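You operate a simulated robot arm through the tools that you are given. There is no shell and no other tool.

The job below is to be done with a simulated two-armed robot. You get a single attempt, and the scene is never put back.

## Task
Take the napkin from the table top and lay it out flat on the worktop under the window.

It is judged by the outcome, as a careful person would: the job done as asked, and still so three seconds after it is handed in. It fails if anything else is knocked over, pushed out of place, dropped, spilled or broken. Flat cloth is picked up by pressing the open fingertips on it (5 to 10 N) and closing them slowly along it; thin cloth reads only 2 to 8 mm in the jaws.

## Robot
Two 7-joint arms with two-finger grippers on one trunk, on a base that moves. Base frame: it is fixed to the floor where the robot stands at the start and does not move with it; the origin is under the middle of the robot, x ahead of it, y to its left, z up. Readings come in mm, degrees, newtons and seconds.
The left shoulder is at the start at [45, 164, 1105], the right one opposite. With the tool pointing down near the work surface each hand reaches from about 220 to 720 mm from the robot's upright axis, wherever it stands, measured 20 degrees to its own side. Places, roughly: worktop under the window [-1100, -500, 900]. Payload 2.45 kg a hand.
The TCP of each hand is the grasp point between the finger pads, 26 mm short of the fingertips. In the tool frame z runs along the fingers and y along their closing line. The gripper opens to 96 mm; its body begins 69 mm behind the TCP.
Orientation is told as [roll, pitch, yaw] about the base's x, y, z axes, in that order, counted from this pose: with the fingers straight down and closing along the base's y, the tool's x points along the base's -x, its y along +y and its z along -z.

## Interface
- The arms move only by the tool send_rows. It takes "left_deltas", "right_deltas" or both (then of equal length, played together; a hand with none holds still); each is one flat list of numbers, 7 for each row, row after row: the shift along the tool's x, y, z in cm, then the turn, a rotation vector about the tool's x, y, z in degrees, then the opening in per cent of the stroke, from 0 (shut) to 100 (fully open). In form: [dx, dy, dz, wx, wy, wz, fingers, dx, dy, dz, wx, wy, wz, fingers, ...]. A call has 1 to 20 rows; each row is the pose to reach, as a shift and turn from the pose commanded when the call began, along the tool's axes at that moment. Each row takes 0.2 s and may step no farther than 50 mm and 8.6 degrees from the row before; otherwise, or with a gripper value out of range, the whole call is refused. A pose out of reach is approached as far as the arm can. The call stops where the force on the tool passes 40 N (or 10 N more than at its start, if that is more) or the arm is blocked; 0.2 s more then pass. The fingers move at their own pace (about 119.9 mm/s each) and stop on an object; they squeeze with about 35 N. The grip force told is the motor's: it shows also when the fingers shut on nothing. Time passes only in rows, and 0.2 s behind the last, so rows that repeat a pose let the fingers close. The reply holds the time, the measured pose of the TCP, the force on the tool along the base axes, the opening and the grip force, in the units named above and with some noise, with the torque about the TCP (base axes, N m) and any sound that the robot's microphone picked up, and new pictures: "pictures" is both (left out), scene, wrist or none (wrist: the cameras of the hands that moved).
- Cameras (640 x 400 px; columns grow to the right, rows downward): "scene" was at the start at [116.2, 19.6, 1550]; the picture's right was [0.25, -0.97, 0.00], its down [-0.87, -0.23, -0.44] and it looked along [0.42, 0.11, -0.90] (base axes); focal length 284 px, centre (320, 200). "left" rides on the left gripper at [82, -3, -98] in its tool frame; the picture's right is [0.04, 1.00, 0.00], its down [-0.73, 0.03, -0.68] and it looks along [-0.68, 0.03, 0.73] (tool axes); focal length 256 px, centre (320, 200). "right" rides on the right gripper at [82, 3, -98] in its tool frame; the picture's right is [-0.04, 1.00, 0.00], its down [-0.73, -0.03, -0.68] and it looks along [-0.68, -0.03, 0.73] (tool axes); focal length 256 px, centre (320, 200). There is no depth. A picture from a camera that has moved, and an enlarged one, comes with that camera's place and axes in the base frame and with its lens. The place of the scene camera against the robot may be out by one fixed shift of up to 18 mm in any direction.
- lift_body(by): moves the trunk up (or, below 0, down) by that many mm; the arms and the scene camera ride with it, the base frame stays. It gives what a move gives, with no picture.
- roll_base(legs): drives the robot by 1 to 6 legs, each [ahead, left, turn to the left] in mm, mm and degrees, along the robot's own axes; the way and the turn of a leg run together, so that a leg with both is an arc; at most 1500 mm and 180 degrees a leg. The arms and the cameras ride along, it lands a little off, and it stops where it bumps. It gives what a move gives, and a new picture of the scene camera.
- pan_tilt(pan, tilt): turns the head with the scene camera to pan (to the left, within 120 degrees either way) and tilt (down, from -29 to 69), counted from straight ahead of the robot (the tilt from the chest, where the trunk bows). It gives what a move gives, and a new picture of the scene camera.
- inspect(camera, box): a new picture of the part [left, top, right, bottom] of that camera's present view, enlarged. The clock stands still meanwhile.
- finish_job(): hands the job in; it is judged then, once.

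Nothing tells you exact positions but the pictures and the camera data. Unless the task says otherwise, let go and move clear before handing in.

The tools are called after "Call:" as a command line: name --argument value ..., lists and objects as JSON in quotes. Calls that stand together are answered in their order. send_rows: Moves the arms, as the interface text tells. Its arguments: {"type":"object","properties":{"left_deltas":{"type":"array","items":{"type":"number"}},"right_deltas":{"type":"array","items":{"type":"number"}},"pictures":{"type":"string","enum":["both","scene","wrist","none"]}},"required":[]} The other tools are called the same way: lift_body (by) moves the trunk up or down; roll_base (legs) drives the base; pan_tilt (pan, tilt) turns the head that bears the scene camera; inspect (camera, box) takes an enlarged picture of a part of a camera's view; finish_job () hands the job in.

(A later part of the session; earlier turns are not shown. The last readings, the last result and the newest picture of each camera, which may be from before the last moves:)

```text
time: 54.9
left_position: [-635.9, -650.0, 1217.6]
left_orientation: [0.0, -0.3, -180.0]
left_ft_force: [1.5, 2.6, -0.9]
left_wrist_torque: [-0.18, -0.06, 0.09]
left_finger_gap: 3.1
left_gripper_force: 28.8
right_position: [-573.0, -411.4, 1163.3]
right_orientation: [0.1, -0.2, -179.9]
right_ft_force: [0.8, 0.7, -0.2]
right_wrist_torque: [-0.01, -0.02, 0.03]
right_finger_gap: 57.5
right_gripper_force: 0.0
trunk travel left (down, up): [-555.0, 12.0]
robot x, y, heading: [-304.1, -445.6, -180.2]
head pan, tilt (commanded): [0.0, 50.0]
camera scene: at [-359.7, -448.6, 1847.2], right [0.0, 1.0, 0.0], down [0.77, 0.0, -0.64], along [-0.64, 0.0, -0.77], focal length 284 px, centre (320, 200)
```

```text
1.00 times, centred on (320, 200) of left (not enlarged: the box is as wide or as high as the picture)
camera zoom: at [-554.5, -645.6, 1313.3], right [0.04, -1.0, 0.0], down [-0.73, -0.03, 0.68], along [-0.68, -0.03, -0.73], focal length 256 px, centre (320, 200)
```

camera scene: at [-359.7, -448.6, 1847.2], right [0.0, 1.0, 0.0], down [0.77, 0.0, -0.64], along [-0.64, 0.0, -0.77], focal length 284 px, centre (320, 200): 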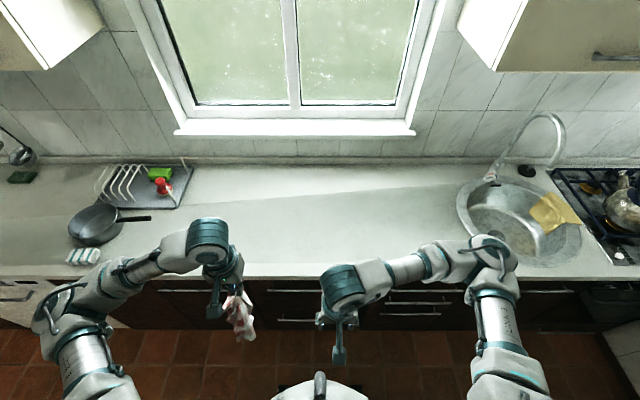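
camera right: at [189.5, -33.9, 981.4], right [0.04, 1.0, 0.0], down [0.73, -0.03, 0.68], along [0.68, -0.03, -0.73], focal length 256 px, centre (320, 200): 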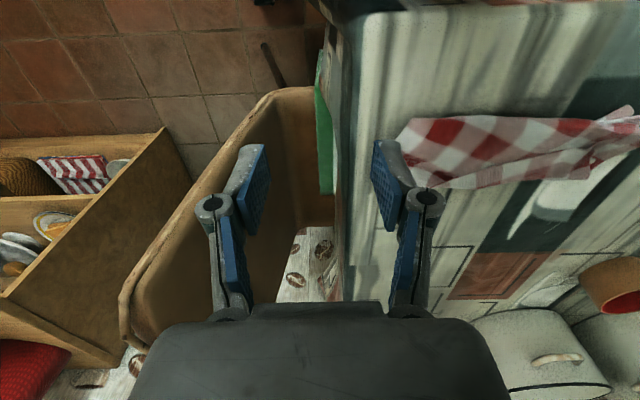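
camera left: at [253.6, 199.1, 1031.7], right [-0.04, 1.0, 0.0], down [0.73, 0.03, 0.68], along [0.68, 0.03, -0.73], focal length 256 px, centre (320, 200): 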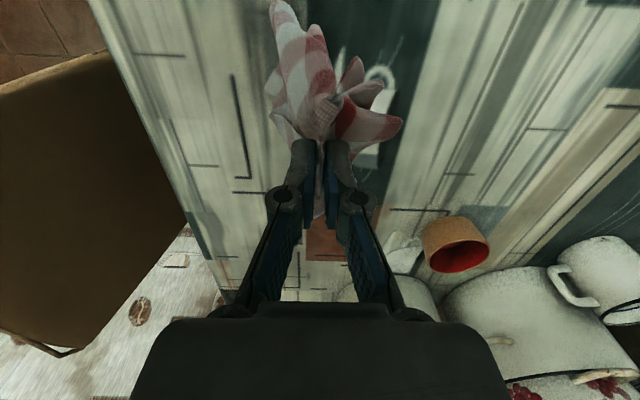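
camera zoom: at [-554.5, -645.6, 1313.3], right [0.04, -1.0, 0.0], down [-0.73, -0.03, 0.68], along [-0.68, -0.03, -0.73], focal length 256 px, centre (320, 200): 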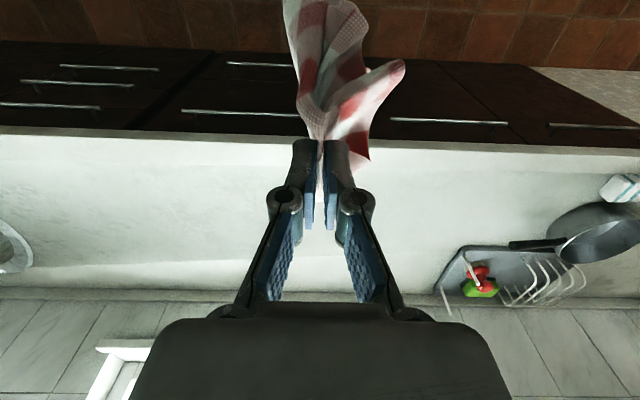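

The worktop's front edge is at about x −798 with its top at z ≈ 896 and the wall at −1385. I'll let the cloth settle and check how low it hangs.

Call:
pan_tilt --pan 10 --tilt 55

Call:
inspect --camera "right" --box '[400, 0, 640, 300]'

Call:
inspect --camera "left" --box '[200, 0, 500, 250]'

```text
time: 55.6
left_position: [-634.1, -649.1, 1216.3]
left_orientation: [0.2, -0.3, -179.9]
left_ft_force: [-0.4, -0.2, 2.3]
left_wrist_torque: [0.04, 0.02, -0.04]
left_finger_gap: 1.7
left_gripper_force: 29.6
right_position: [-571.1, -410.5, 1162.2]
right_orientation: [0.1, -0.4, -179.8]
right_ft_force: [-1.1, 0.7, 0.4]
right_wrist_torque: [-0.05, 0.0, -0.02]
right_finger_gap: 57.4
right_gripper_force: 0.1
trunk travel left (down, up): [-555.0, 12.0]
robot x, y, heading: [-304.8, -451.9, -179.8]
head pan, tilt (commanded): [10.0, 55.0]
camera scene: at [-353.9, -461.2, 1840.7], right [-0.18, 0.98, 0.0], down [0.81, 0.14, -0.57], along [-0.56, -0.1, -0.82], focal length 284 px, centre (320, 200)
```

scene: 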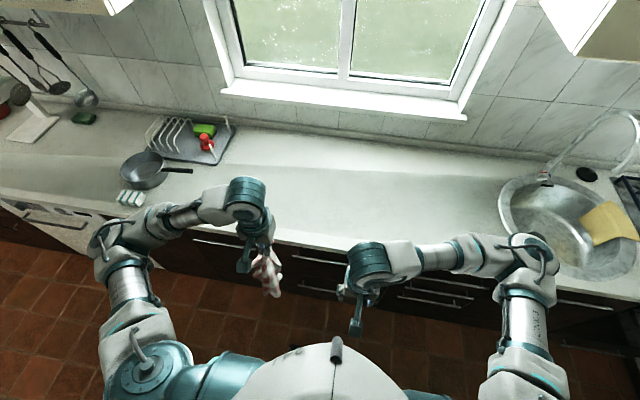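

```text
1.33 times, centred on (520, 150) of right
camera zoom: at [-488.5, -413.8, 1261.7], right [-0.04, -1.0, 0.0], down [-0.73, 0.03, 0.68], along [-0.68, 0.02, -0.73], focal length 341 px, centre (53, 267)
```

zoom: 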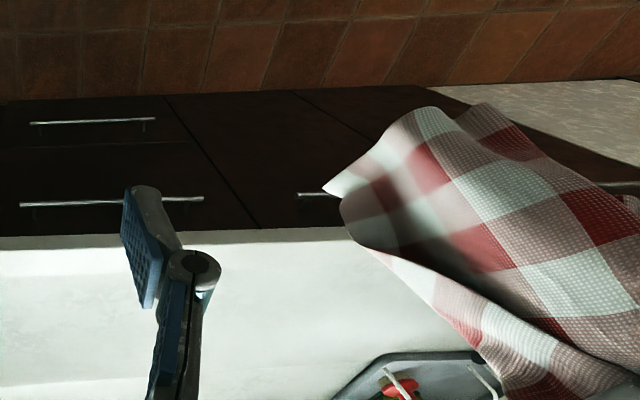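

```text
1.60 times, centred on (350, 125) of left
camera zoom: at [-551.9, -645.6, 1314.0], right [0.04, -1.0, 0.0], down [-0.73, -0.03, 0.68], along [-0.68, -0.03, -0.73], focal length 410 px, centre (272, 320)
```

zoom: 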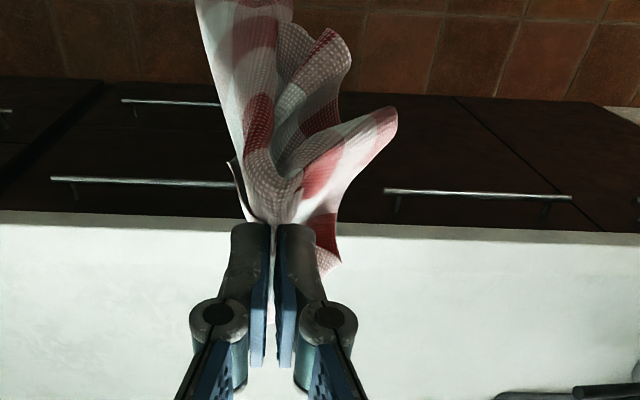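

The cloth's lower end is around z 960–1000, above the worktop. I'll drive ahead gently to bring the napkin over the worktop.

Call:
roll_base --legs '[[150, 0, 0]]'

```text
time: 57.0
left_position: [-778.0, -648.9, 1218.3]
left_orientation: [0.1, -0.6, -179.9]
left_ft_force: [0.4, -3.0, -1.5]
left_wrist_torque: [-0.14, -0.15, -0.04]
left_finger_gap: 4.0
left_gripper_force: 29.2
right_position: [-714.2, -410.8, 1162.9]
right_orientation: [0.0, -0.5, -179.9]
right_ft_force: [-0.5, 0.0, -0.7]
right_wrist_torque: [-0.02, 0.0, -0.03]
right_finger_gap: 57.7
right_gripper_force: 0.2
trunk travel left (down, up): [-555.0, 12.0]
robot x, y, heading: [-452.4, -448.9, -179.9]
head pan, tilt (commanded): [10.0, 55.0]
camera scene: at [-494.6, -461.9, 1840.9], right [-0.18, 0.98, 0.0], down [0.81, 0.14, -0.57], along [-0.56, -0.1, -0.82], focal length 284 px, centre (320, 200)
```

scene: 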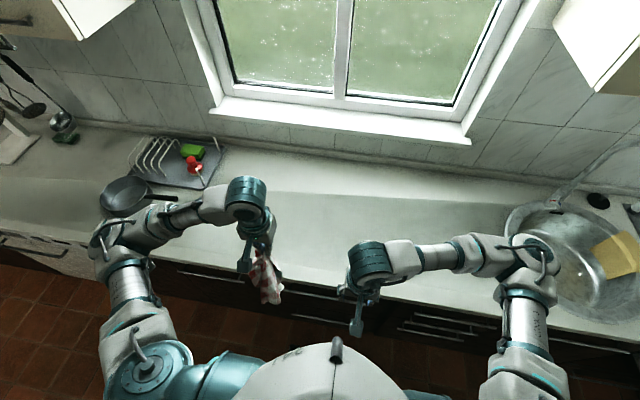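

The napkin is right at the worktop edge with room to work. I'll reach the left arm forward over the worktop, keeping height.

Call:
send_rows --left_deltas '[-3, -0.5, 0, 0, 0, 0, 0, -6.5, -1, 0, 0, 0, 0, 0, -10, -1.5, 0, 0, 0, 0, 0, -13.5, -2, 0, 0, 0, 0, 0, -17, -2.5, 0, 0, 0, 0, 0, -20.5, -3, 0, 0, 0, 0, 0, -23, -3.5, 0, 0, 0, 0, 0, -25, -4, 0, 0, 0, 0, 0, -25, -4, 0, 0, 0, 0, 0]' --pictures "both"

```text
time: 59.0
left_position: [-1028.4, -609.6, 1220.9]
left_orientation: [0.2, -0.5, -179.9]
left_ft_force: [0.3, 0.8, 0.6]
left_wrist_torque: [-0.04, 0.01, 0.03]
left_finger_gap: 4.3
left_gripper_force: 30.6
right_position: [-715.9, -409.4, 1163.9]
right_orientation: [0.1, -0.5, -179.7]
right_ft_force: [0.2, 0.2, 0.0]
right_wrist_torque: [-0.03, -0.02, 0.01]
right_finger_gap: 57.5
right_gripper_force: 0.1
trunk travel left (down, up): [-555.0, 12.0]
robot x, y, heading: [-450.0, -448.0, -179.8]
head pan, tilt (commanded): [10.0, 55.0]
camera scene: at [-501.8, -459.6, 1840.7], right [-0.18, 0.98, 0.0], down [0.81, 0.14, -0.57], along [-0.56, -0.1, -0.82], focal length 284 px, centre (320, 200)
camera left: at [-946.2, -605.2, 1318.1], right [0.04, -1.0, 0.0], down [-0.73, -0.03, 0.69], along [-0.68, -0.03, -0.73], focal length 256 px, centre (320, 200)
```

scene: 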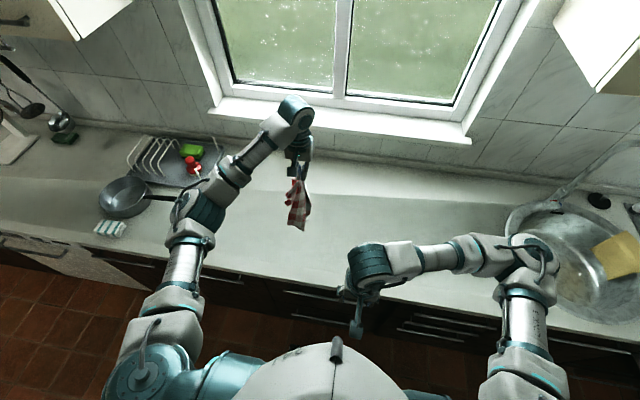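
left: 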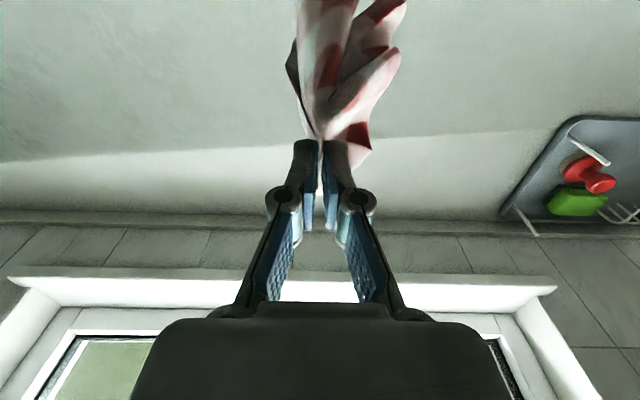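

Call:
inspect --camera "scene" --box '[240, 140, 370, 250]'

Call:
inspect --camera "right" --box '[300, 100, 640, 400]'

Call:
inspect --camera "left" --box '[220, 0, 460, 200]'

```text
3.64 times, centred on (305, 195) of scene
camera zoom: at [-501.8, -459.6, 1840.7], right [-0.18, 0.98, 0.0], down [0.81, 0.14, -0.57], along [-0.56, -0.1, -0.82], focal length 1032 px, centre (374, 218)
```

zoom: 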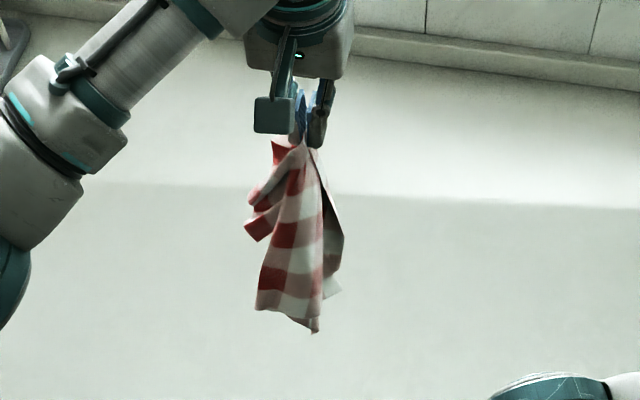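

```text
1.33 times, centred on (470, 250) of right
camera zoom: at [-633.0, -412.0, 1262.2], right [-0.04, -1.0, 0.0], down [-0.73, 0.03, 0.69], along [-0.68, 0.02, -0.73], focal length 341 px, centre (120, 133)
```

zoom: 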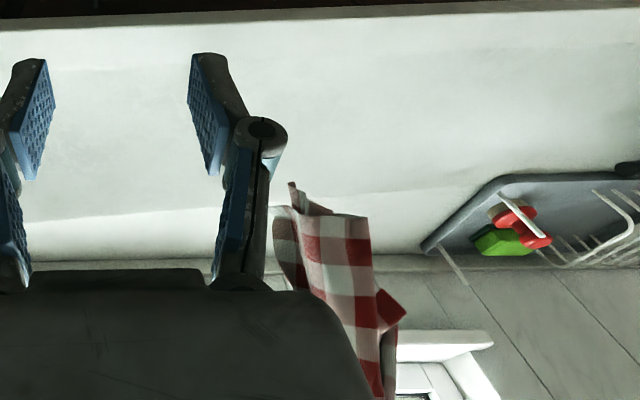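

```text
2.00 times, centred on (340, 100) of left
camera zoom: at [-946.2, -605.2, 1318.1], right [0.04, -1.0, 0.0], down [-0.73, -0.03, 0.69], along [-0.68, -0.03, -0.73], focal length 512 px, centre (280, 400)
```

zoom: 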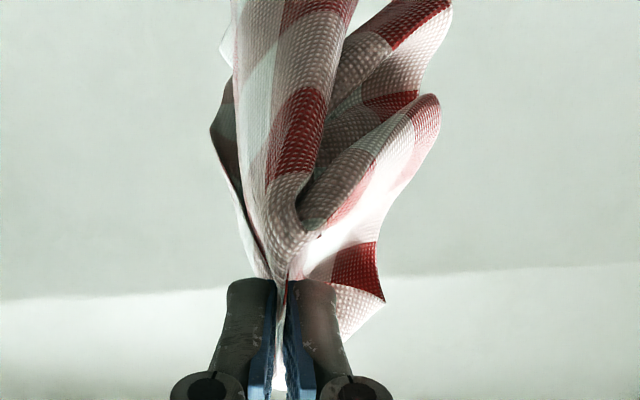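

The lower tip of the cloth just reaches the worktop. I'll lift a little, bring it back close to the worktop's front, so I can lay it with the free end near me and the pinched end away.

Call:
send_rows --left_deltas '[0, 0, -3, 0, 0, 0, 0, 3, -1.5, -5, 0, 0, 0, 0, 7, -3, -6, 0, 0, 0, 0, 11, -5, -6, 0, 0, 0, 0, 15, -7, -5, 0, 0, 0, 0, 19, -8, -3, 0, 0, 0, 0, 19, -8, -3, 0, 0, 0, 0, 19, -8, -3, 0, 0, 0, 0]' --pictures "both"

Call:
inspect --camera "scene" --box '[220, 160, 400, 300]'

```text
time: 60.8
left_position: [-838.7, -528.6, 1250.3]
left_orientation: [0.2, -0.4, -179.9]
left_ft_force: [-0.3, 0.2, -1.3]
left_wrist_torque: [0.0, 0.01, 0.03]
left_finger_gap: 1.3
left_gripper_force: 27.8
right_position: [-716.2, -409.1, 1164.7]
right_orientation: [0.0, -0.4, -179.7]
right_ft_force: [0.4, 0.2, -0.1]
right_wrist_torque: [-0.01, 0.0, 0.02]
right_finger_gap: 57.6
right_gripper_force: 0.0
trunk travel left (down, up): [-555.0, 12.0]
robot x, y, heading: [-449.0, -446.9, -180.2]
head pan, tilt (commanded): [10.0, 55.0]
camera scene: at [-501.8, -459.6, 1840.6], right [-0.18, 0.98, 0.0], down [0.81, 0.14, -0.57], along [-0.56, -0.1, -0.82], focal length 284 px, centre (320, 200)
camera left: at [-756.8, -524.7, 1346.0], right [0.04, -1.0, 0.0], down [-0.73, -0.03, 0.68], along [-0.68, -0.03, -0.73], focal length 256 px, centre (320, 200)
```

scene: 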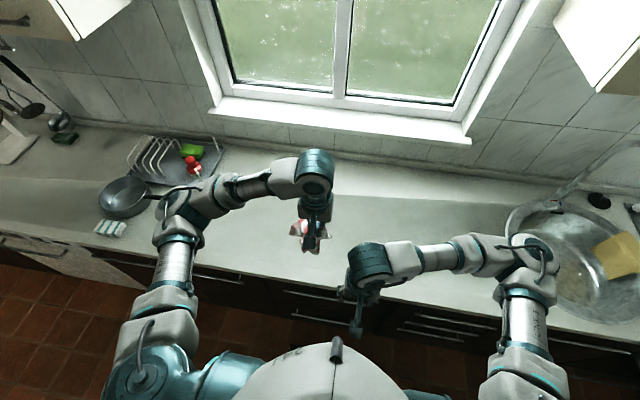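
left: 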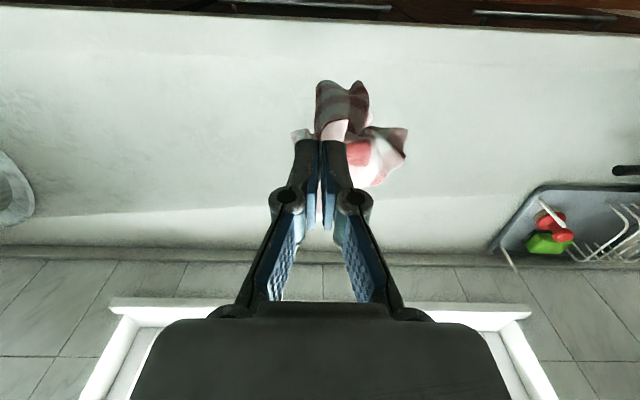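

```text
2.86 times, centred on (310, 230) of scene
camera zoom: at [-501.8, -459.6, 1840.6], right [-0.18, 0.98, 0.0], down [0.81, 0.14, -0.57], along [-0.56, -0.1, -0.82], focal length 811 px, centre (349, 114)
```

zoom: 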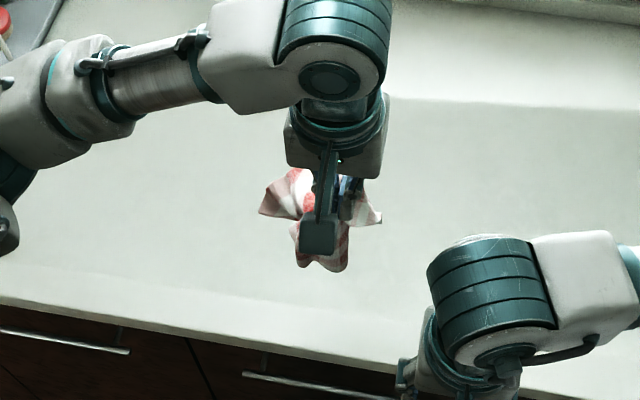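

The free end hangs just above the front of the worktop. I'll now lay it: lower while moving forward so it unrolls away from me.

Call:
send_rows --left_deltas '[0, 0, 0, 0, 0, 0, 0, 0, 0, 0, 0, 0, 0, 0, 0, 0, 0, 0, 0, 0, 0, 0, 0, 1.5, 0, 0, 0, 0, 0, 0, 3, 0, 0, 0, 0, 0, 0, 4.5, 0, 0, 0, 0, -1, 0, 6, 0, 0, 0, 0, -2, 0, 7.5, 0, 0, 0, 0, -3.2, 0, 9, 0, 0, 0, 0, -4.5, 0, 10.5, 0, 0, 0, 0, -5.8, 0, 12, 0, 0, 0, 0, -7, 0, 13.5, 0, 0, 0, 0, -8.3, 0, 15, 0, 0, 0, 0, -9.6, 0, 16.5, 0, 0, 0, 0]' --pictures "both"

Call:
inspect --camera "scene" --box '[220, 160, 400, 300]'

```text
time: 63.8
left_position: [-938.7, -528.5, 1085.6]
left_orientation: [0.2, -0.5, -179.9]
left_ft_force: [-1.3, -0.1, -0.3]
left_wrist_torque: [-0.02, -0.02, 0.01]
left_finger_gap: 4.2
left_gripper_force: 29.3
right_position: [-715.1, -408.5, 1163.0]
right_orientation: [0.0, -0.4, -179.8]
right_ft_force: [0.1, -0.2, -0.2]
right_wrist_torque: [0.01, -0.01, 0.02]
right_finger_gap: 57.4
right_gripper_force: 0.1
trunk travel left (down, up): [-555.0, 12.0]
robot x, y, heading: [-449.6, -448.3, -179.8]
head pan, tilt (commanded): [10.0, 55.0]
camera scene: at [-502.2, -459.3, 1840.6], right [-0.18, 0.98, 0.0], down [0.81, 0.14, -0.57], along [-0.56, -0.1, -0.82], focal length 284 px, centre (320, 200)
camera left: at [-855.5, -525.8, 1181.5], right [0.04, -1.0, 0.0], down [-0.73, -0.03, 0.68], along [-0.68, -0.03, -0.73], focal length 256 px, centre (320, 200)
```

scene: 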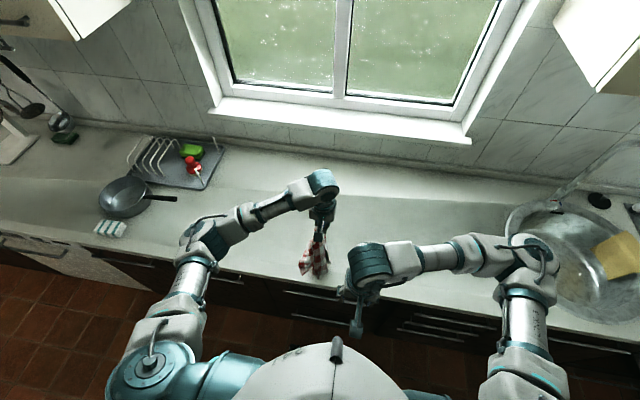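
left: 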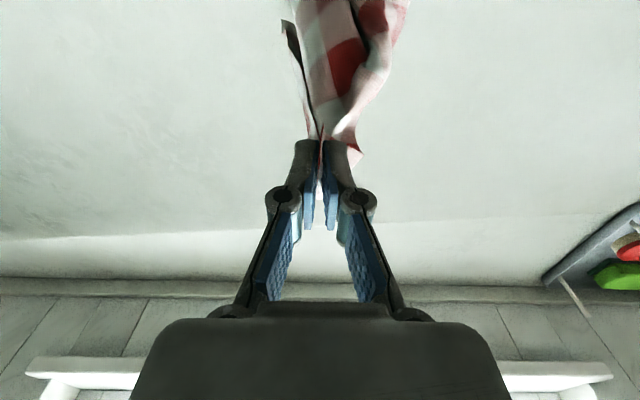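

```text
2.86 times, centred on (310, 230) of scene
camera zoom: at [-502.2, -459.3, 1840.6], right [-0.18, 0.98, 0.0], down [0.81, 0.14, -0.57], along [-0.56, -0.1, -0.82], focal length 811 px, centre (349, 114)
```

zoom: 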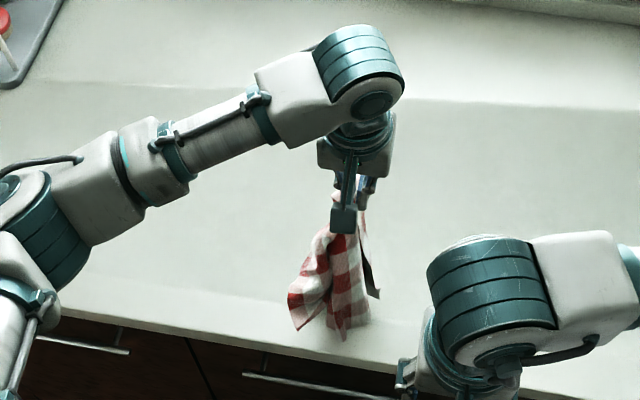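

The free end rests near the front edge; I'll continue forward and down, which also draws it a bit away from the edge.

Call:
send_rows --left_deltas '[-2, 0, 1, 0, 0, 0, 0, -4, 0, 2, 0, 0, 0, 0, -6, 0, 3, 0, 0, 0, 0, -8, 0, 4.2, 0, 0, 0, 0, -10, 0, 5.4, 0, 0, 0, 0, -12, 0, 6.7, 0, 0, 0, 0, -14, 0, 8, 0, 0, 0, 0, -15.5, 0, 9.5, 0, 0, 0, 0, -17, 0, 11, 0, 0, 0, 0, -18.3, 0, 12.5, 0, 0, 0, 0, -19.3, 0, 14, 0, 0, 0, 0, -20, 0, 15, 0, 0, 0, 0]' --pictures "both"

Call:
inspect --camera "scene" --box '[220, 160, 400, 300]'

```text
time: 66.4
left_position: [-1081.1, -544.1, 946.6]
left_orientation: [0.1, -0.6, -180.0]
left_ft_force: [-0.2, 0.4, 1.3]
left_wrist_torque: [-0.04, -0.05, 0.0]
left_finger_gap: 4.1
left_gripper_force: 30.5
left hand out of reach, approached as far as the arm can: row 9, 10, 11, 12
right_position: [-715.4, -408.0, 1163.9]
right_orientation: [0.1, -0.5, -179.9]
right_ft_force: [0.5, -0.4, -0.4]
right_wrist_torque: [0.0, -0.02, 0.03]
right_finger_gap: 57.3
right_gripper_force: 0.1
trunk travel left (down, up): [-555.0, 12.0]
robot x, y, heading: [-450.2, -446.5, -180.1]
head pan, tilt (commanded): [10.0, 55.0]
camera scene: at [-501.7, -459.2, 1840.5], right [-0.18, 0.98, 0.0], down [0.81, 0.14, -0.57], along [-0.56, -0.1, -0.82], focal length 284 px, centre (320, 200)
camera left: at [-998.7, -540.5, 1042.8], right [0.04, -1.0, 0.0], down [-0.73, -0.03, 0.69], along [-0.69, -0.03, -0.73], focal length 256 px, centre (320, 200)
```

scene: 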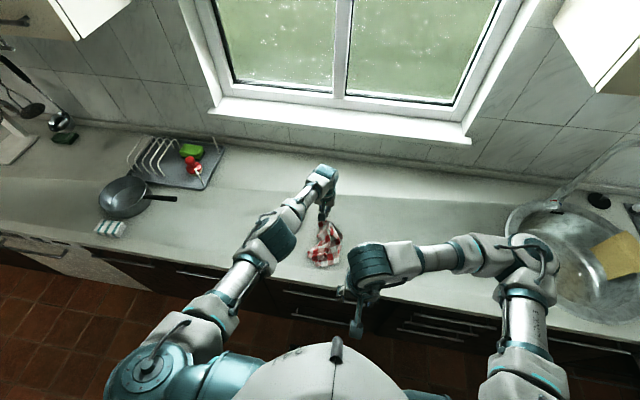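
left: 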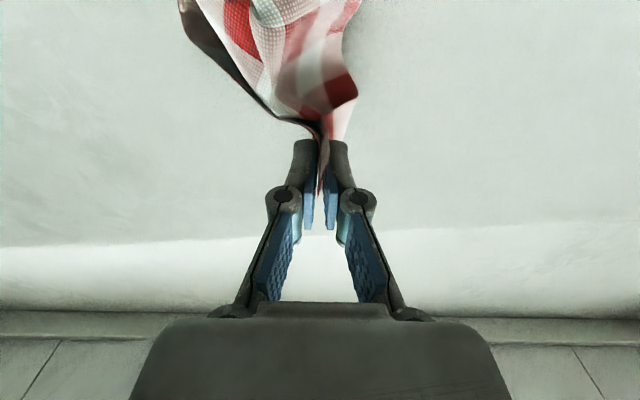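

```text
2.86 times, centred on (310, 230) of scene
camera zoom: at [-501.7, -459.2, 1840.5], right [-0.18, 0.98, 0.0], down [0.81, 0.14, -0.57], along [-0.56, -0.1, -0.82], focal length 811 px, centre (349, 114)
```

zoom: 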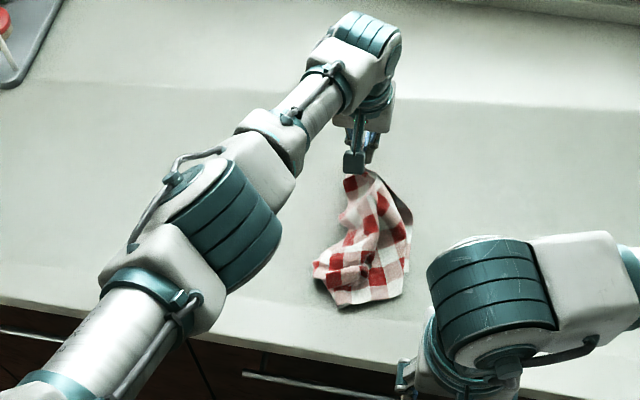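

The napkin now lies as a fan on the worktop, pinched end at the far side. I'll let go, raise the arm, and bring the trunk down to a better working height.

Call:
send_rows --left_deltas '[0, 0, 0, 0, 0, 0, 10, 0, 0, 0, 0, 0, 0, 22, 0, 0, 0, 0, 0, 0, 22, 0, 0, -2, 0, 0, 0, 22, 0, 0, -5, 0, 0, 0, 22, 2, 0, -9, 0, 0, 0, 22, 5, 1, -13, 0, 0, 0, 22, 8, 2, -17, 0, 0, 0, 22, 11, 4, -19, 0, 0, 0, 22, 15, 6, -19, 0, 0, 0, 22]' --pictures "both"

Call:
inspect --camera "scene" --box '[260, 180, 400, 290]'

```text
refused: row 7 steps farther than a row can; nothing moved
```

```text
3.64 times, centred on (330, 235) of scene
camera zoom: at [-501.7, -459.2, 1840.5], right [-0.18, 0.98, 0.0], down [0.81, 0.14, -0.57], along [-0.56, -0.1, -0.82], focal length 1032 px, centre (284, 73)
```

zoom: 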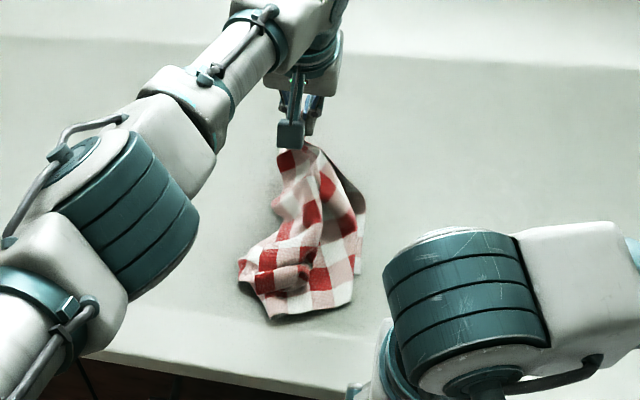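

Call:
send_rows --left_deltas '[0, 0, 0, 0, 0, 0, 10, 0, 0, 0, 0, 0, 0, 22, 0, 0, 0, 0, 0, 0, 22, 0, 0, -2, 0, 0, 0, 22, 0, 0, -5, 0, 0, 0, 22, 1, 0, -9, 0, 0, 0, 22, 3, 1, -12, 0, 0, 0, 22, 6, 2, -14.5, 0, 0, 0, 22, 9, 4, -17, 0, 0, 0, 22, 13, 6, -18, 0, 0, 0, 22]' --pictures "both"

Call:
inspect --camera "scene" --box '[260, 180, 400, 290]'

```text
time: 68.6
left_position: [-941.4, -606.5, 1124.6]
left_orientation: [0.1, -0.5, -179.9]
left_ft_force: [0.2, -0.3, -0.3]
left_wrist_torque: [0.01, 0.02, 0.0]
left_finger_gap: 21.1
left_gripper_force: 0.1
right_position: [-714.3, -412.2, 1163.6]
right_orientation: [-0.1, -0.5, -179.8]
right_ft_force: [-0.2, -1.0, -0.6]
right_wrist_torque: [0.02, -0.01, 0.0]
right_finger_gap: 57.5
right_gripper_force: 0.0
trunk travel left (down, up): [-555.0, 12.0]
robot x, y, heading: [-452.2, -449.8, -180.0]
head pan, tilt (commanded): [10.0, 55.0]
camera scene: at [-499.2, -464.8, 1840.7], right [-0.18, 0.98, 0.0], down [0.81, 0.15, -0.57], along [-0.56, -0.1, -0.82], focal length 284 px, centre (320, 200)
camera left: at [-859.6, -603.7, 1220.8], right [0.04, -1.0, 0.0], down [-0.73, -0.03, 0.69], along [-0.68, -0.03, -0.73], focal length 256 px, centre (320, 200)
```

scene: 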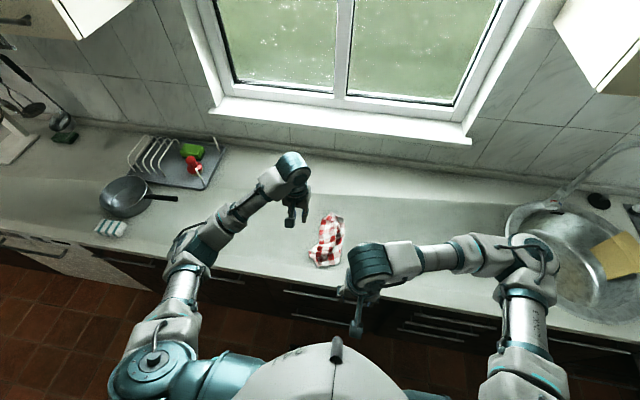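
left: 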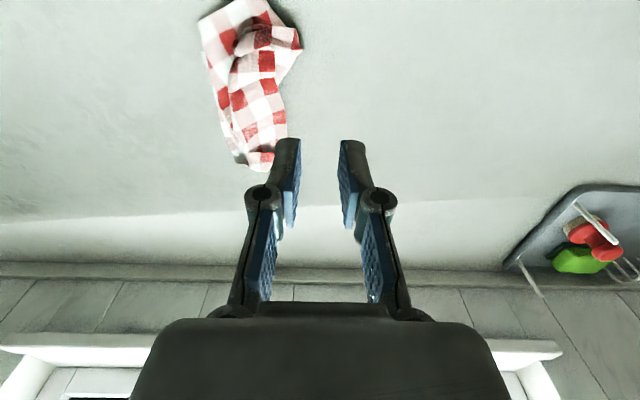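

```text
3.64 times, centred on (330, 235) of scene
camera zoom: at [-499.2, -464.8, 1840.7], right [-0.18, 0.98, 0.0], down [0.81, 0.15, -0.57], along [-0.56, -0.1, -0.82], focal length 1032 px, centre (284, 73)
```

zoom: 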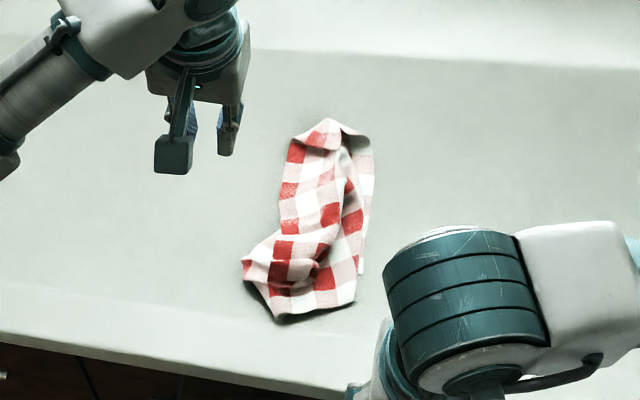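

The napkin is safely on the worktop. I'll lower the trunk for better reach and take close views to find the layers and corners.

Call:
lift_body --by -125

Call:
pan_tilt --pan 5 --tilt 62

Call:
inspect --camera "scene" --box '[260, 120, 420, 250]'

Call:
inspect --camera "left" --box '[150, 0, 350, 200]'

Call:
inspect --camera "right" --box '[200, 0, 640, 300]'

```text
time: 70.2
left_position: [-943.3, -606.7, 1000.6]
left_orientation: [0.2, -0.4, -180.0]
left_ft_force: [-0.1, 1.1, 0.8]
left_wrist_torque: [0.01, -0.03, 0.0]
left_finger_gap: 21.3
left_gripper_force: 0.1
right_position: [-715.5, -409.5, 1039.7]
right_orientation: [0.1, -0.5, -179.8]
right_ft_force: [0.1, 0.2, -0.2]
right_wrist_torque: [0.0, 0.01, 0.0]
right_finger_gap: 57.6
right_gripper_force: 0.0
trunk travel left (down, up): [-430.0, 137.0]
robot x, y, heading: [-451.0, -444.0, -179.9]
head pan, tilt (commanded): [10.0, 55.0]
```

```text
time: 70.8
left_position: [-944.8, -605.9, 1000.7]
left_orientation: [0.1, -0.5, -179.9]
left_ft_force: [-0.5, -0.3, 0.0]
left_wrist_torque: [0.01, 0.01, -0.01]
left_finger_gap: 21.1
left_gripper_force: 0.0
right_position: [-714.7, -408.9, 1037.9]
right_orientation: [0.2, -0.6, -179.8]
right_ft_force: [0.1, -0.9, 0.0]
right_wrist_torque: [0.01, 0.0, 0.01]
right_finger_gap: 57.3
right_gripper_force: 0.0
trunk travel left (down, up): [-430.0, 137.0]
robot x, y, heading: [-452.3, -448.2, -179.9]
head pan, tilt (commanded): [5.0, 62.0]
camera scene: at [-501.0, -453.2, 1707.6], right [-0.09, 1.0, 0.0], down [0.88, 0.08, -0.47], along [-0.46, -0.04, -0.88], focal length 284 px, centre (320, 200)
```

scene: 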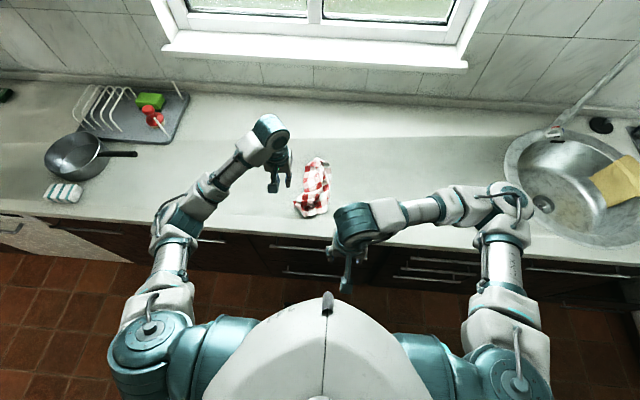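

```text
3.08 times, centred on (340, 185) of scene
camera zoom: at [-501.0, -453.2, 1707.6], right [-0.09, 1.0, 0.0], down [0.88, 0.08, -0.47], along [-0.46, -0.04, -0.88], focal length 873 px, centre (258, 246)
```

zoom: 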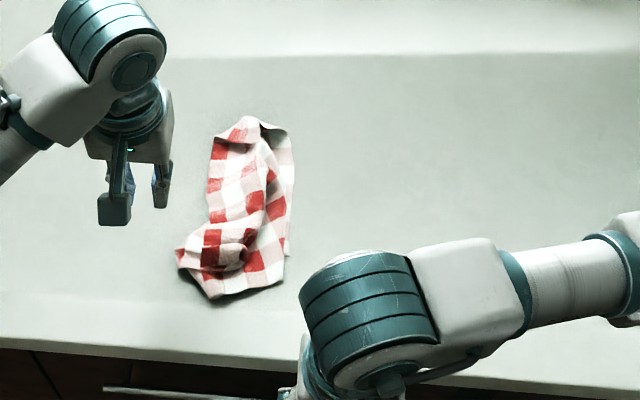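

```text
2.00 times, centred on (250, 100) of left
camera zoom: at [-861.7, -602.7, 1097.2], right [0.04, -1.0, 0.0], down [-0.73, -0.03, 0.69], along [-0.68, -0.03, -0.73], focal length 512 px, centre (460, 400)
```

zoom: 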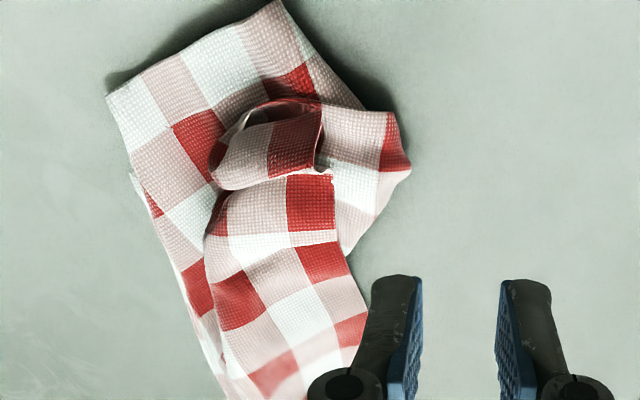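

```text
1.33 times, centred on (420, 150) of right
camera zoom: at [-633.0, -412.4, 1137.2], right [-0.04, -1.0, 0.0], down [-0.73, 0.03, 0.68], along [-0.68, 0.02, -0.73], focal length 341 px, centre (187, 267)
```

zoom: 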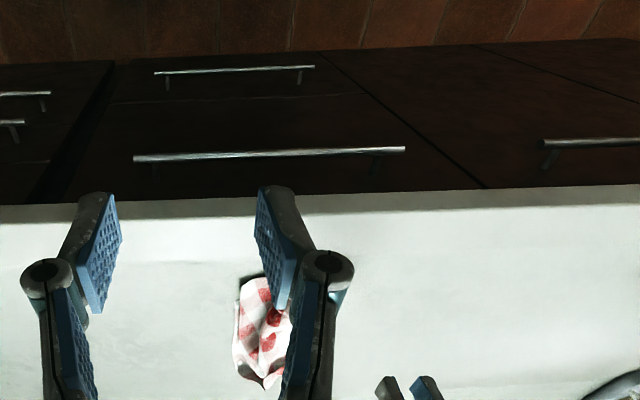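

Call:
send_rows --left_deltas '[3, 1, -1, 0, 0, 0, 40, 6, 2, -2, 0, 0, 0, 40, 8, 3, -3, 0, 0, 0, 40, 10, 4, -4, 0, 0, 0, 40]' --right_deltas '[0, -3, 0, 0, 0, 0, 50, -1, -6, 0, 0, 0, 0, 50, -2, -9, 0, 0, 0, 0, 50, -3, -12, 0, 0, 0, 0, 50]' --pictures "both"

Call:
inspect --camera "left" --box '[60, 40, 330, 240]'

Call:
inspect --camera "scene" --box '[270, 140, 370, 230]'

Call:
inspect --camera "right" --box '[380, 100, 640, 300]'

```text
time: 71.8
left_position: [-841.8, -644.5, 1042.7]
left_orientation: [0.3, -0.7, -179.9]
left_ft_force: [-0.1, -1.2, -0.7]
left_wrist_torque: [0.0, 0.03, 0.02]
left_finger_gap: 38.2
left_gripper_force: 0.1
right_position: [-744.7, -289.2, 1037.9]
right_orientation: [0.2, -0.5, -179.8]
right_ft_force: [0.9, 0.5, 0.4]
right_wrist_torque: [-0.01, 0.01, 0.0]
right_finger_gap: 47.7
right_gripper_force: 0.1
trunk travel left (down, up): [-430.0, 137.0]
robot x, y, heading: [-454.1, -450.1, -180.3]
head pan, tilt (commanded): [5.0, 62.0]
camera scene: at [-498.0, -450.9, 1707.7], right [-0.09, 1.0, 0.0], down [0.88, 0.08, -0.47], along [-0.47, -0.04, -0.88], focal length 284 px, centre (320, 200)
camera right: at [-661.4, -292.4, 1137.4], right [-0.04, -1.0, 0.0], down [-0.73, 0.03, 0.69], along [-0.69, 0.02, -0.73], focal length 256 px, centre (320, 200)
camera left: at [-758.5, -641.3, 1139.3], right [0.04, -1.0, 0.0], down [-0.73, -0.03, 0.69], along [-0.69, -0.03, -0.73], focal length 256 px, centre (320, 200)
```

scene: 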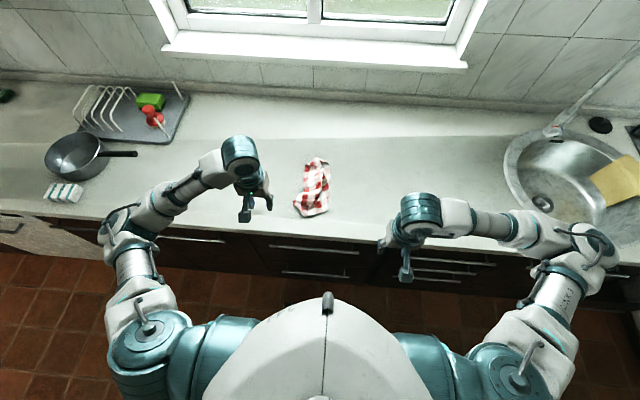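
right: 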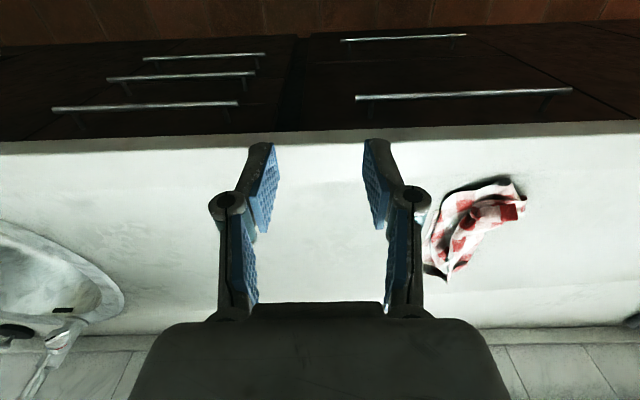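
left: 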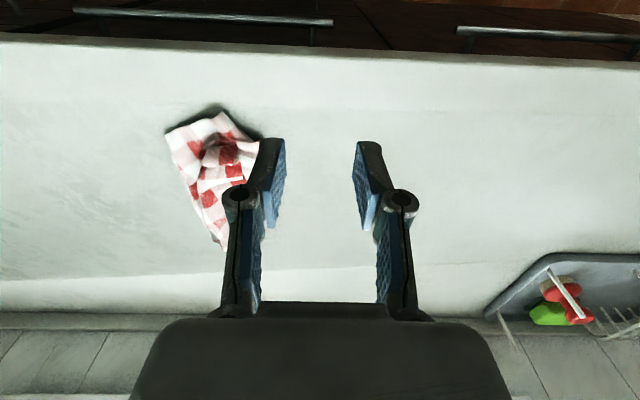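

```text
2.00 times, centred on (195, 140) of left
camera zoom: at [-758.5, -641.3, 1139.3], right [0.04, -1.0, 0.0], down [-0.73, -0.03, 0.69], along [-0.69, -0.03, -0.73], focal length 512 px, centre (570, 320)
```

zoom: 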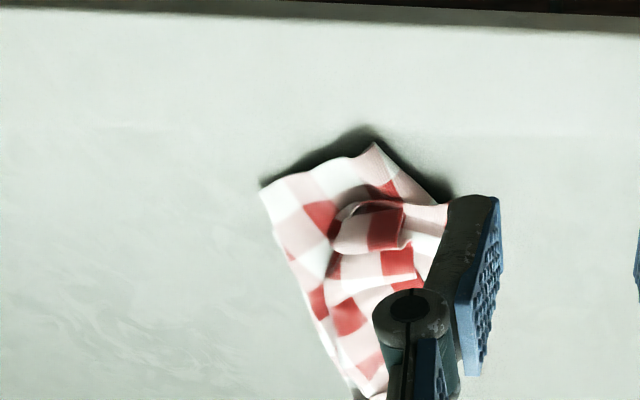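

```text
4.44 times, centred on (320, 185) of scene
camera zoom: at [-498.0, -450.9, 1707.7], right [-0.09, 1.0, 0.0], down [0.88, 0.08, -0.47], along [-0.47, -0.04, -0.88], focal length 1261 px, centre (320, 267)
```

zoom: 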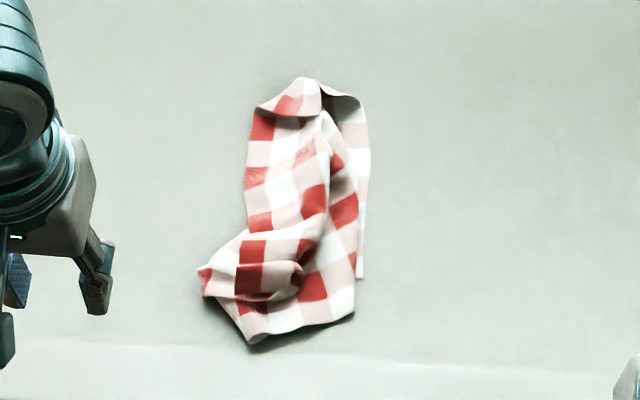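

```text
2.00 times, centred on (510, 200) of right
camera zoom: at [-661.4, -292.4, 1137.4], right [-0.04, -1.0, 0.0], down [-0.73, 0.03, 0.69], along [-0.69, 0.02, -0.73], focal length 512 px, centre (-60, 200)
```

zoom: 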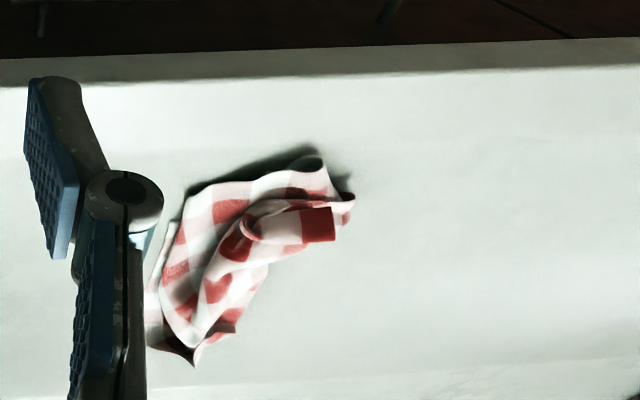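

Triangulating from all three cameras puts the worktop surface nearer z ≈ 860 and its front edge at x ≈ −820. I'll place the left wrist camera for a clear, close view of the bundle.

Call:
send_rows --left_deltas '[-2, 2.5, 1.5, 0, 0, 0, 40, -4, 4.5, 3, 0, 0, 0, 40, -5, 5.5, 5, 0, 0, 0, 40]' --right_deltas '[-3, 0, 1, 0, 0, 0, 50, -6, 0, 2, 0, 0, 0, 50, -9, 0, 3, 0, 0, 0, 50]' --pictures "none"

Call:
inspect --camera "left" --box '[90, 70, 260, 250]'

Call:
inspect --camera "right" --box '[400, 60, 620, 280]'

```text
time: 72.6
left_position: [-894.9, -702.7, 989.6]
left_orientation: [0.3, -0.6, -179.9]
left_ft_force: [-0.1, 0.1, -0.4]
left_wrist_torque: [0.0, 0.01, 0.03]
left_finger_gap: 38.4
left_gripper_force: 0.1
right_position: [-835.2, -290.6, 1010.1]
right_orientation: [0.1, -0.4, -179.8]
right_ft_force: [0.1, 0.3, 0.5]
right_wrist_torque: [0.04, -0.04, 0.01]
right_finger_gap: 48.1
right_gripper_force: 0.0
trunk travel left (down, up): [-430.0, 137.0]
robot x, y, heading: [-450.6, -450.1, -179.7]
head pan, tilt (commanded): [5.0, 62.0]
```

```text
2.22 times, centred on (175, 160) of left
camera zoom: at [-812.7, -699.6, 1086.4], right [0.04, -1.0, 0.0], down [-0.73, -0.03, 0.68], along [-0.68, -0.03, -0.73], focal length 569 px, centre (642, 289)
```

zoom: 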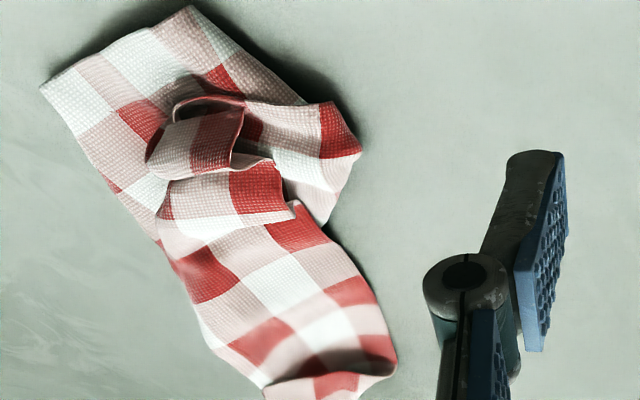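

```text
1.82 times, centred on (510, 170) of right
camera zoom: at [-753.9, -293.5, 1108.7], right [-0.04, -1.0, 0.0], down [-0.73, 0.03, 0.68], along [-0.68, 0.02, -0.73], focal length 465 px, centre (-26, 254)
```

zoom: 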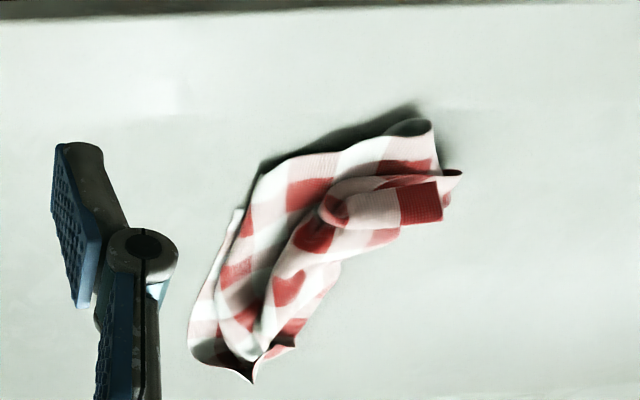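

I can now read the bundle: the right edge's two corners both lie at the right side, the near-right corner N_R on top at about (−919, −462) with a lofted front edge, so the top layer can be opened to the left like a book page. I'll bring the left hand over that corner, turned to match the edge.

Call:
send_rows --left_deltas '[0, -3.5, 0, 0, 0, -5, 45, -0.5, -7, 0.5, 0, 0, -10, 45, -1, -10.5, 1, 0, 0, -15, 45, -1.5, -14, 1.5, 0, 0, -20, 45, -2, -17.5, 2, 0, 0, -25, 45, -2.7, -20.9, 2, 0, 0, -30, 45, -2.7, -20.9, 2, 0, 0, -30, 45]' --pictures "both"

Call:
inspect --camera "left" --box '[180, 40, 460, 260]'

Call:
inspect --camera "right" --box '[400, 40, 640, 260]'

```text
time: 74.2
left_position: [-922.6, -490.9, 970.4]
left_orientation: [0.1, -0.6, -149.8]
left_ft_force: [0.0, 0.0, 0.3]
left_wrist_torque: [0.01, -0.01, 0.01]
left_finger_gap: 43.3
left_gripper_force: 0.1
right_position: [-835.9, -288.7, 1010.8]
right_orientation: [0.3, -0.4, -179.8]
right_ft_force: [-0.3, -0.5, 0.2]
right_wrist_torque: [0.01, 0.02, -0.01]
right_finger_gap: 48.2
right_gripper_force: 0.0
trunk travel left (down, up): [-430.0, 137.0]
robot x, y, heading: [-452.6, -445.8, -180.1]
head pan, tilt (commanded): [5.0, 62.0]
camera scene: at [-501.1, -448.7, 1707.6], right [-0.09, 1.0, 0.0], down [0.88, 0.08, -0.47], along [-0.46, -0.04, -0.88], focal length 284 px, centre (320, 200)
camera left: at [-852.4, -446.6, 1066.1], right [0.54, -0.84, 0.0], down [-0.61, -0.39, 0.69], along [-0.58, -0.37, -0.73], focal length 256 px, centre (320, 200)
```

scene: 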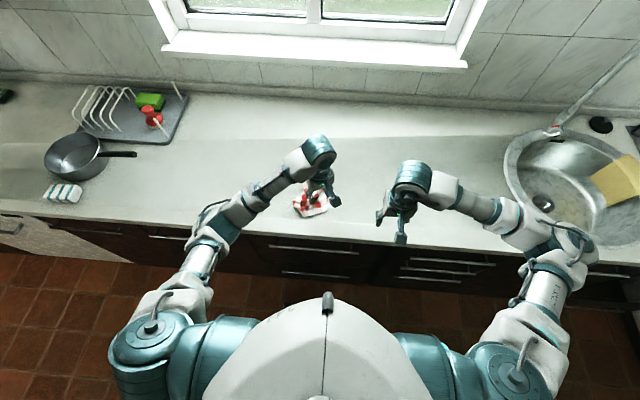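
left: 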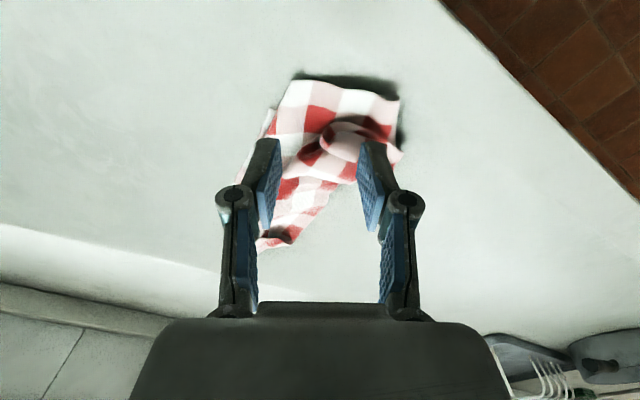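

```text
1.82 times, centred on (320, 150) of left
camera zoom: at [-852.4, -446.6, 1066.1], right [0.54, -0.84, 0.0], down [-0.61, -0.39, 0.69], along [-0.58, -0.37, -0.73], focal length 465 px, centre (320, 291)
```

zoom: 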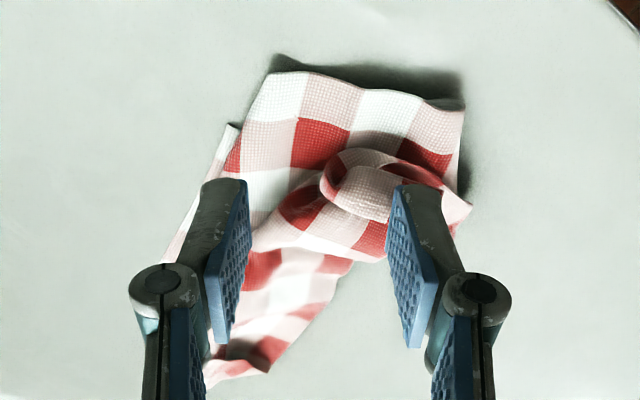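

```text
1.82 times, centred on (520, 150) of right
camera zoom: at [-752.6, -290.9, 1108.8], right [-0.04, -1.0, 0.0], down [-0.73, 0.03, 0.68], along [-0.68, 0.02, -0.73], focal length 465 px, centre (-44, 291)
```

zoom: 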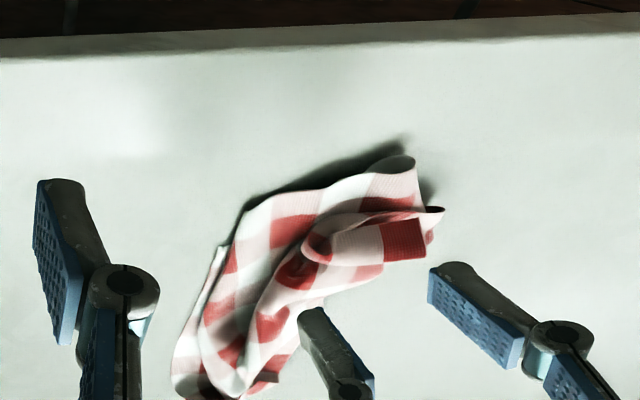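

The gripper is lined up with the front edge, right over the corner N_R. Going down gently onto it.

Call:
send_rows --left_deltas '[0, 0, 2, 0, 0, 0, 45, 0, 0, 4, 0, 0, 0, 45, 0, 0, 5.5, 0, 0, 0, 45, 0, 0, 6.5, 0, 0, 0, 45]' --pictures "none"

Call:
inspect --camera "left" --box '[180, 40, 460, 260]'

```text
time: 75.2
left_position: [-921.8, -492.2, 905.2]
left_orientation: [0.0, -0.5, -149.8]
left_ft_force: [1.0, 1.0, 0.4]
left_wrist_torque: [0.02, 0.01, -0.01]
left_finger_gap: 43.1
left_gripper_force: 0.2
right_position: [-835.1, -288.2, 1010.3]
right_orientation: [0.2, -0.5, -179.9]
right_ft_force: [0.0, -0.3, -0.5]
right_wrist_torque: [-0.04, -0.01, 0.03]
right_finger_gap: 48.0
right_gripper_force: 0.1
trunk travel left (down, up): [-430.0, 137.0]
robot x, y, heading: [-449.9, -447.9, -180.1]
head pan, tilt (commanded): [5.0, 62.0]
```

```text
1.82 times, centred on (320, 150) of left
camera zoom: at [-852.0, -448.2, 1001.4], right [0.54, -0.84, 0.0], down [-0.61, -0.39, 0.69], along [-0.58, -0.37, -0.73], focal length 465 px, centre (320, 291)
```

zoom: 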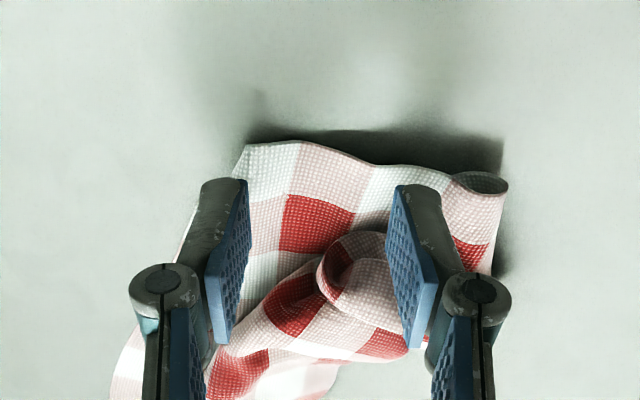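

Call:
send_rows --left_deltas '[0.2, 0.4, 0.4, 0, 0, 0, 45, 0.3, 0.8, 0.8, 0, 0, 0, 45, 0.3, 0.8, 1.2, 0, 0, 0, 45, 0.3, 0.8, 1.4, 0, 0, 0, 45]' --pictures "none"

Call:
inspect --camera "left" --box '[180, 40, 460, 260]'

```text
time: 76.2
left_position: [-915.1, -496.9, 890.6]
left_orientation: [0.1, -0.5, -149.9]
left_ft_force: [0.9, 0.7, -1.0]
left_wrist_torque: [0.03, 0.0, 0.0]
left_finger_gap: 43.2
left_gripper_force: 0.0
right_position: [-835.3, -289.1, 1011.5]
right_orientation: [0.1, -0.5, -179.8]
right_ft_force: [0.0, 0.3, -0.1]
right_wrist_torque: [-0.03, 0.0, -0.01]
right_finger_gap: 47.9
right_gripper_force: 0.1
trunk travel left (down, up): [-430.0, 137.0]
robot x, y, heading: [-452.5, -446.7, -179.9]
head pan, tilt (commanded): [5.0, 62.0]
```

```text
1.82 times, centred on (320, 150) of left
camera zoom: at [-846.0, -453.2, 987.5], right [0.54, -0.84, 0.0], down [-0.61, -0.39, 0.69], along [-0.58, -0.37, -0.73], focal length 465 px, centre (320, 291)
```

zoom: 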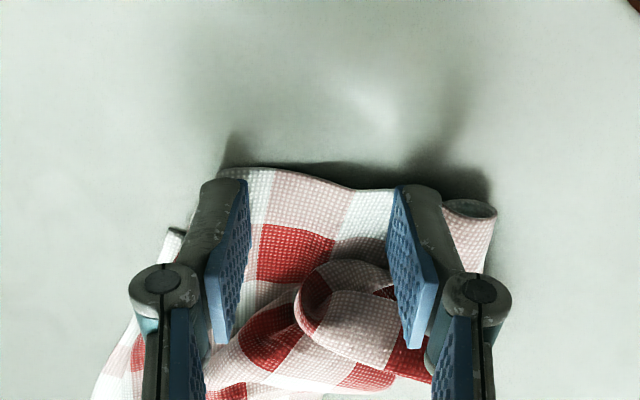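

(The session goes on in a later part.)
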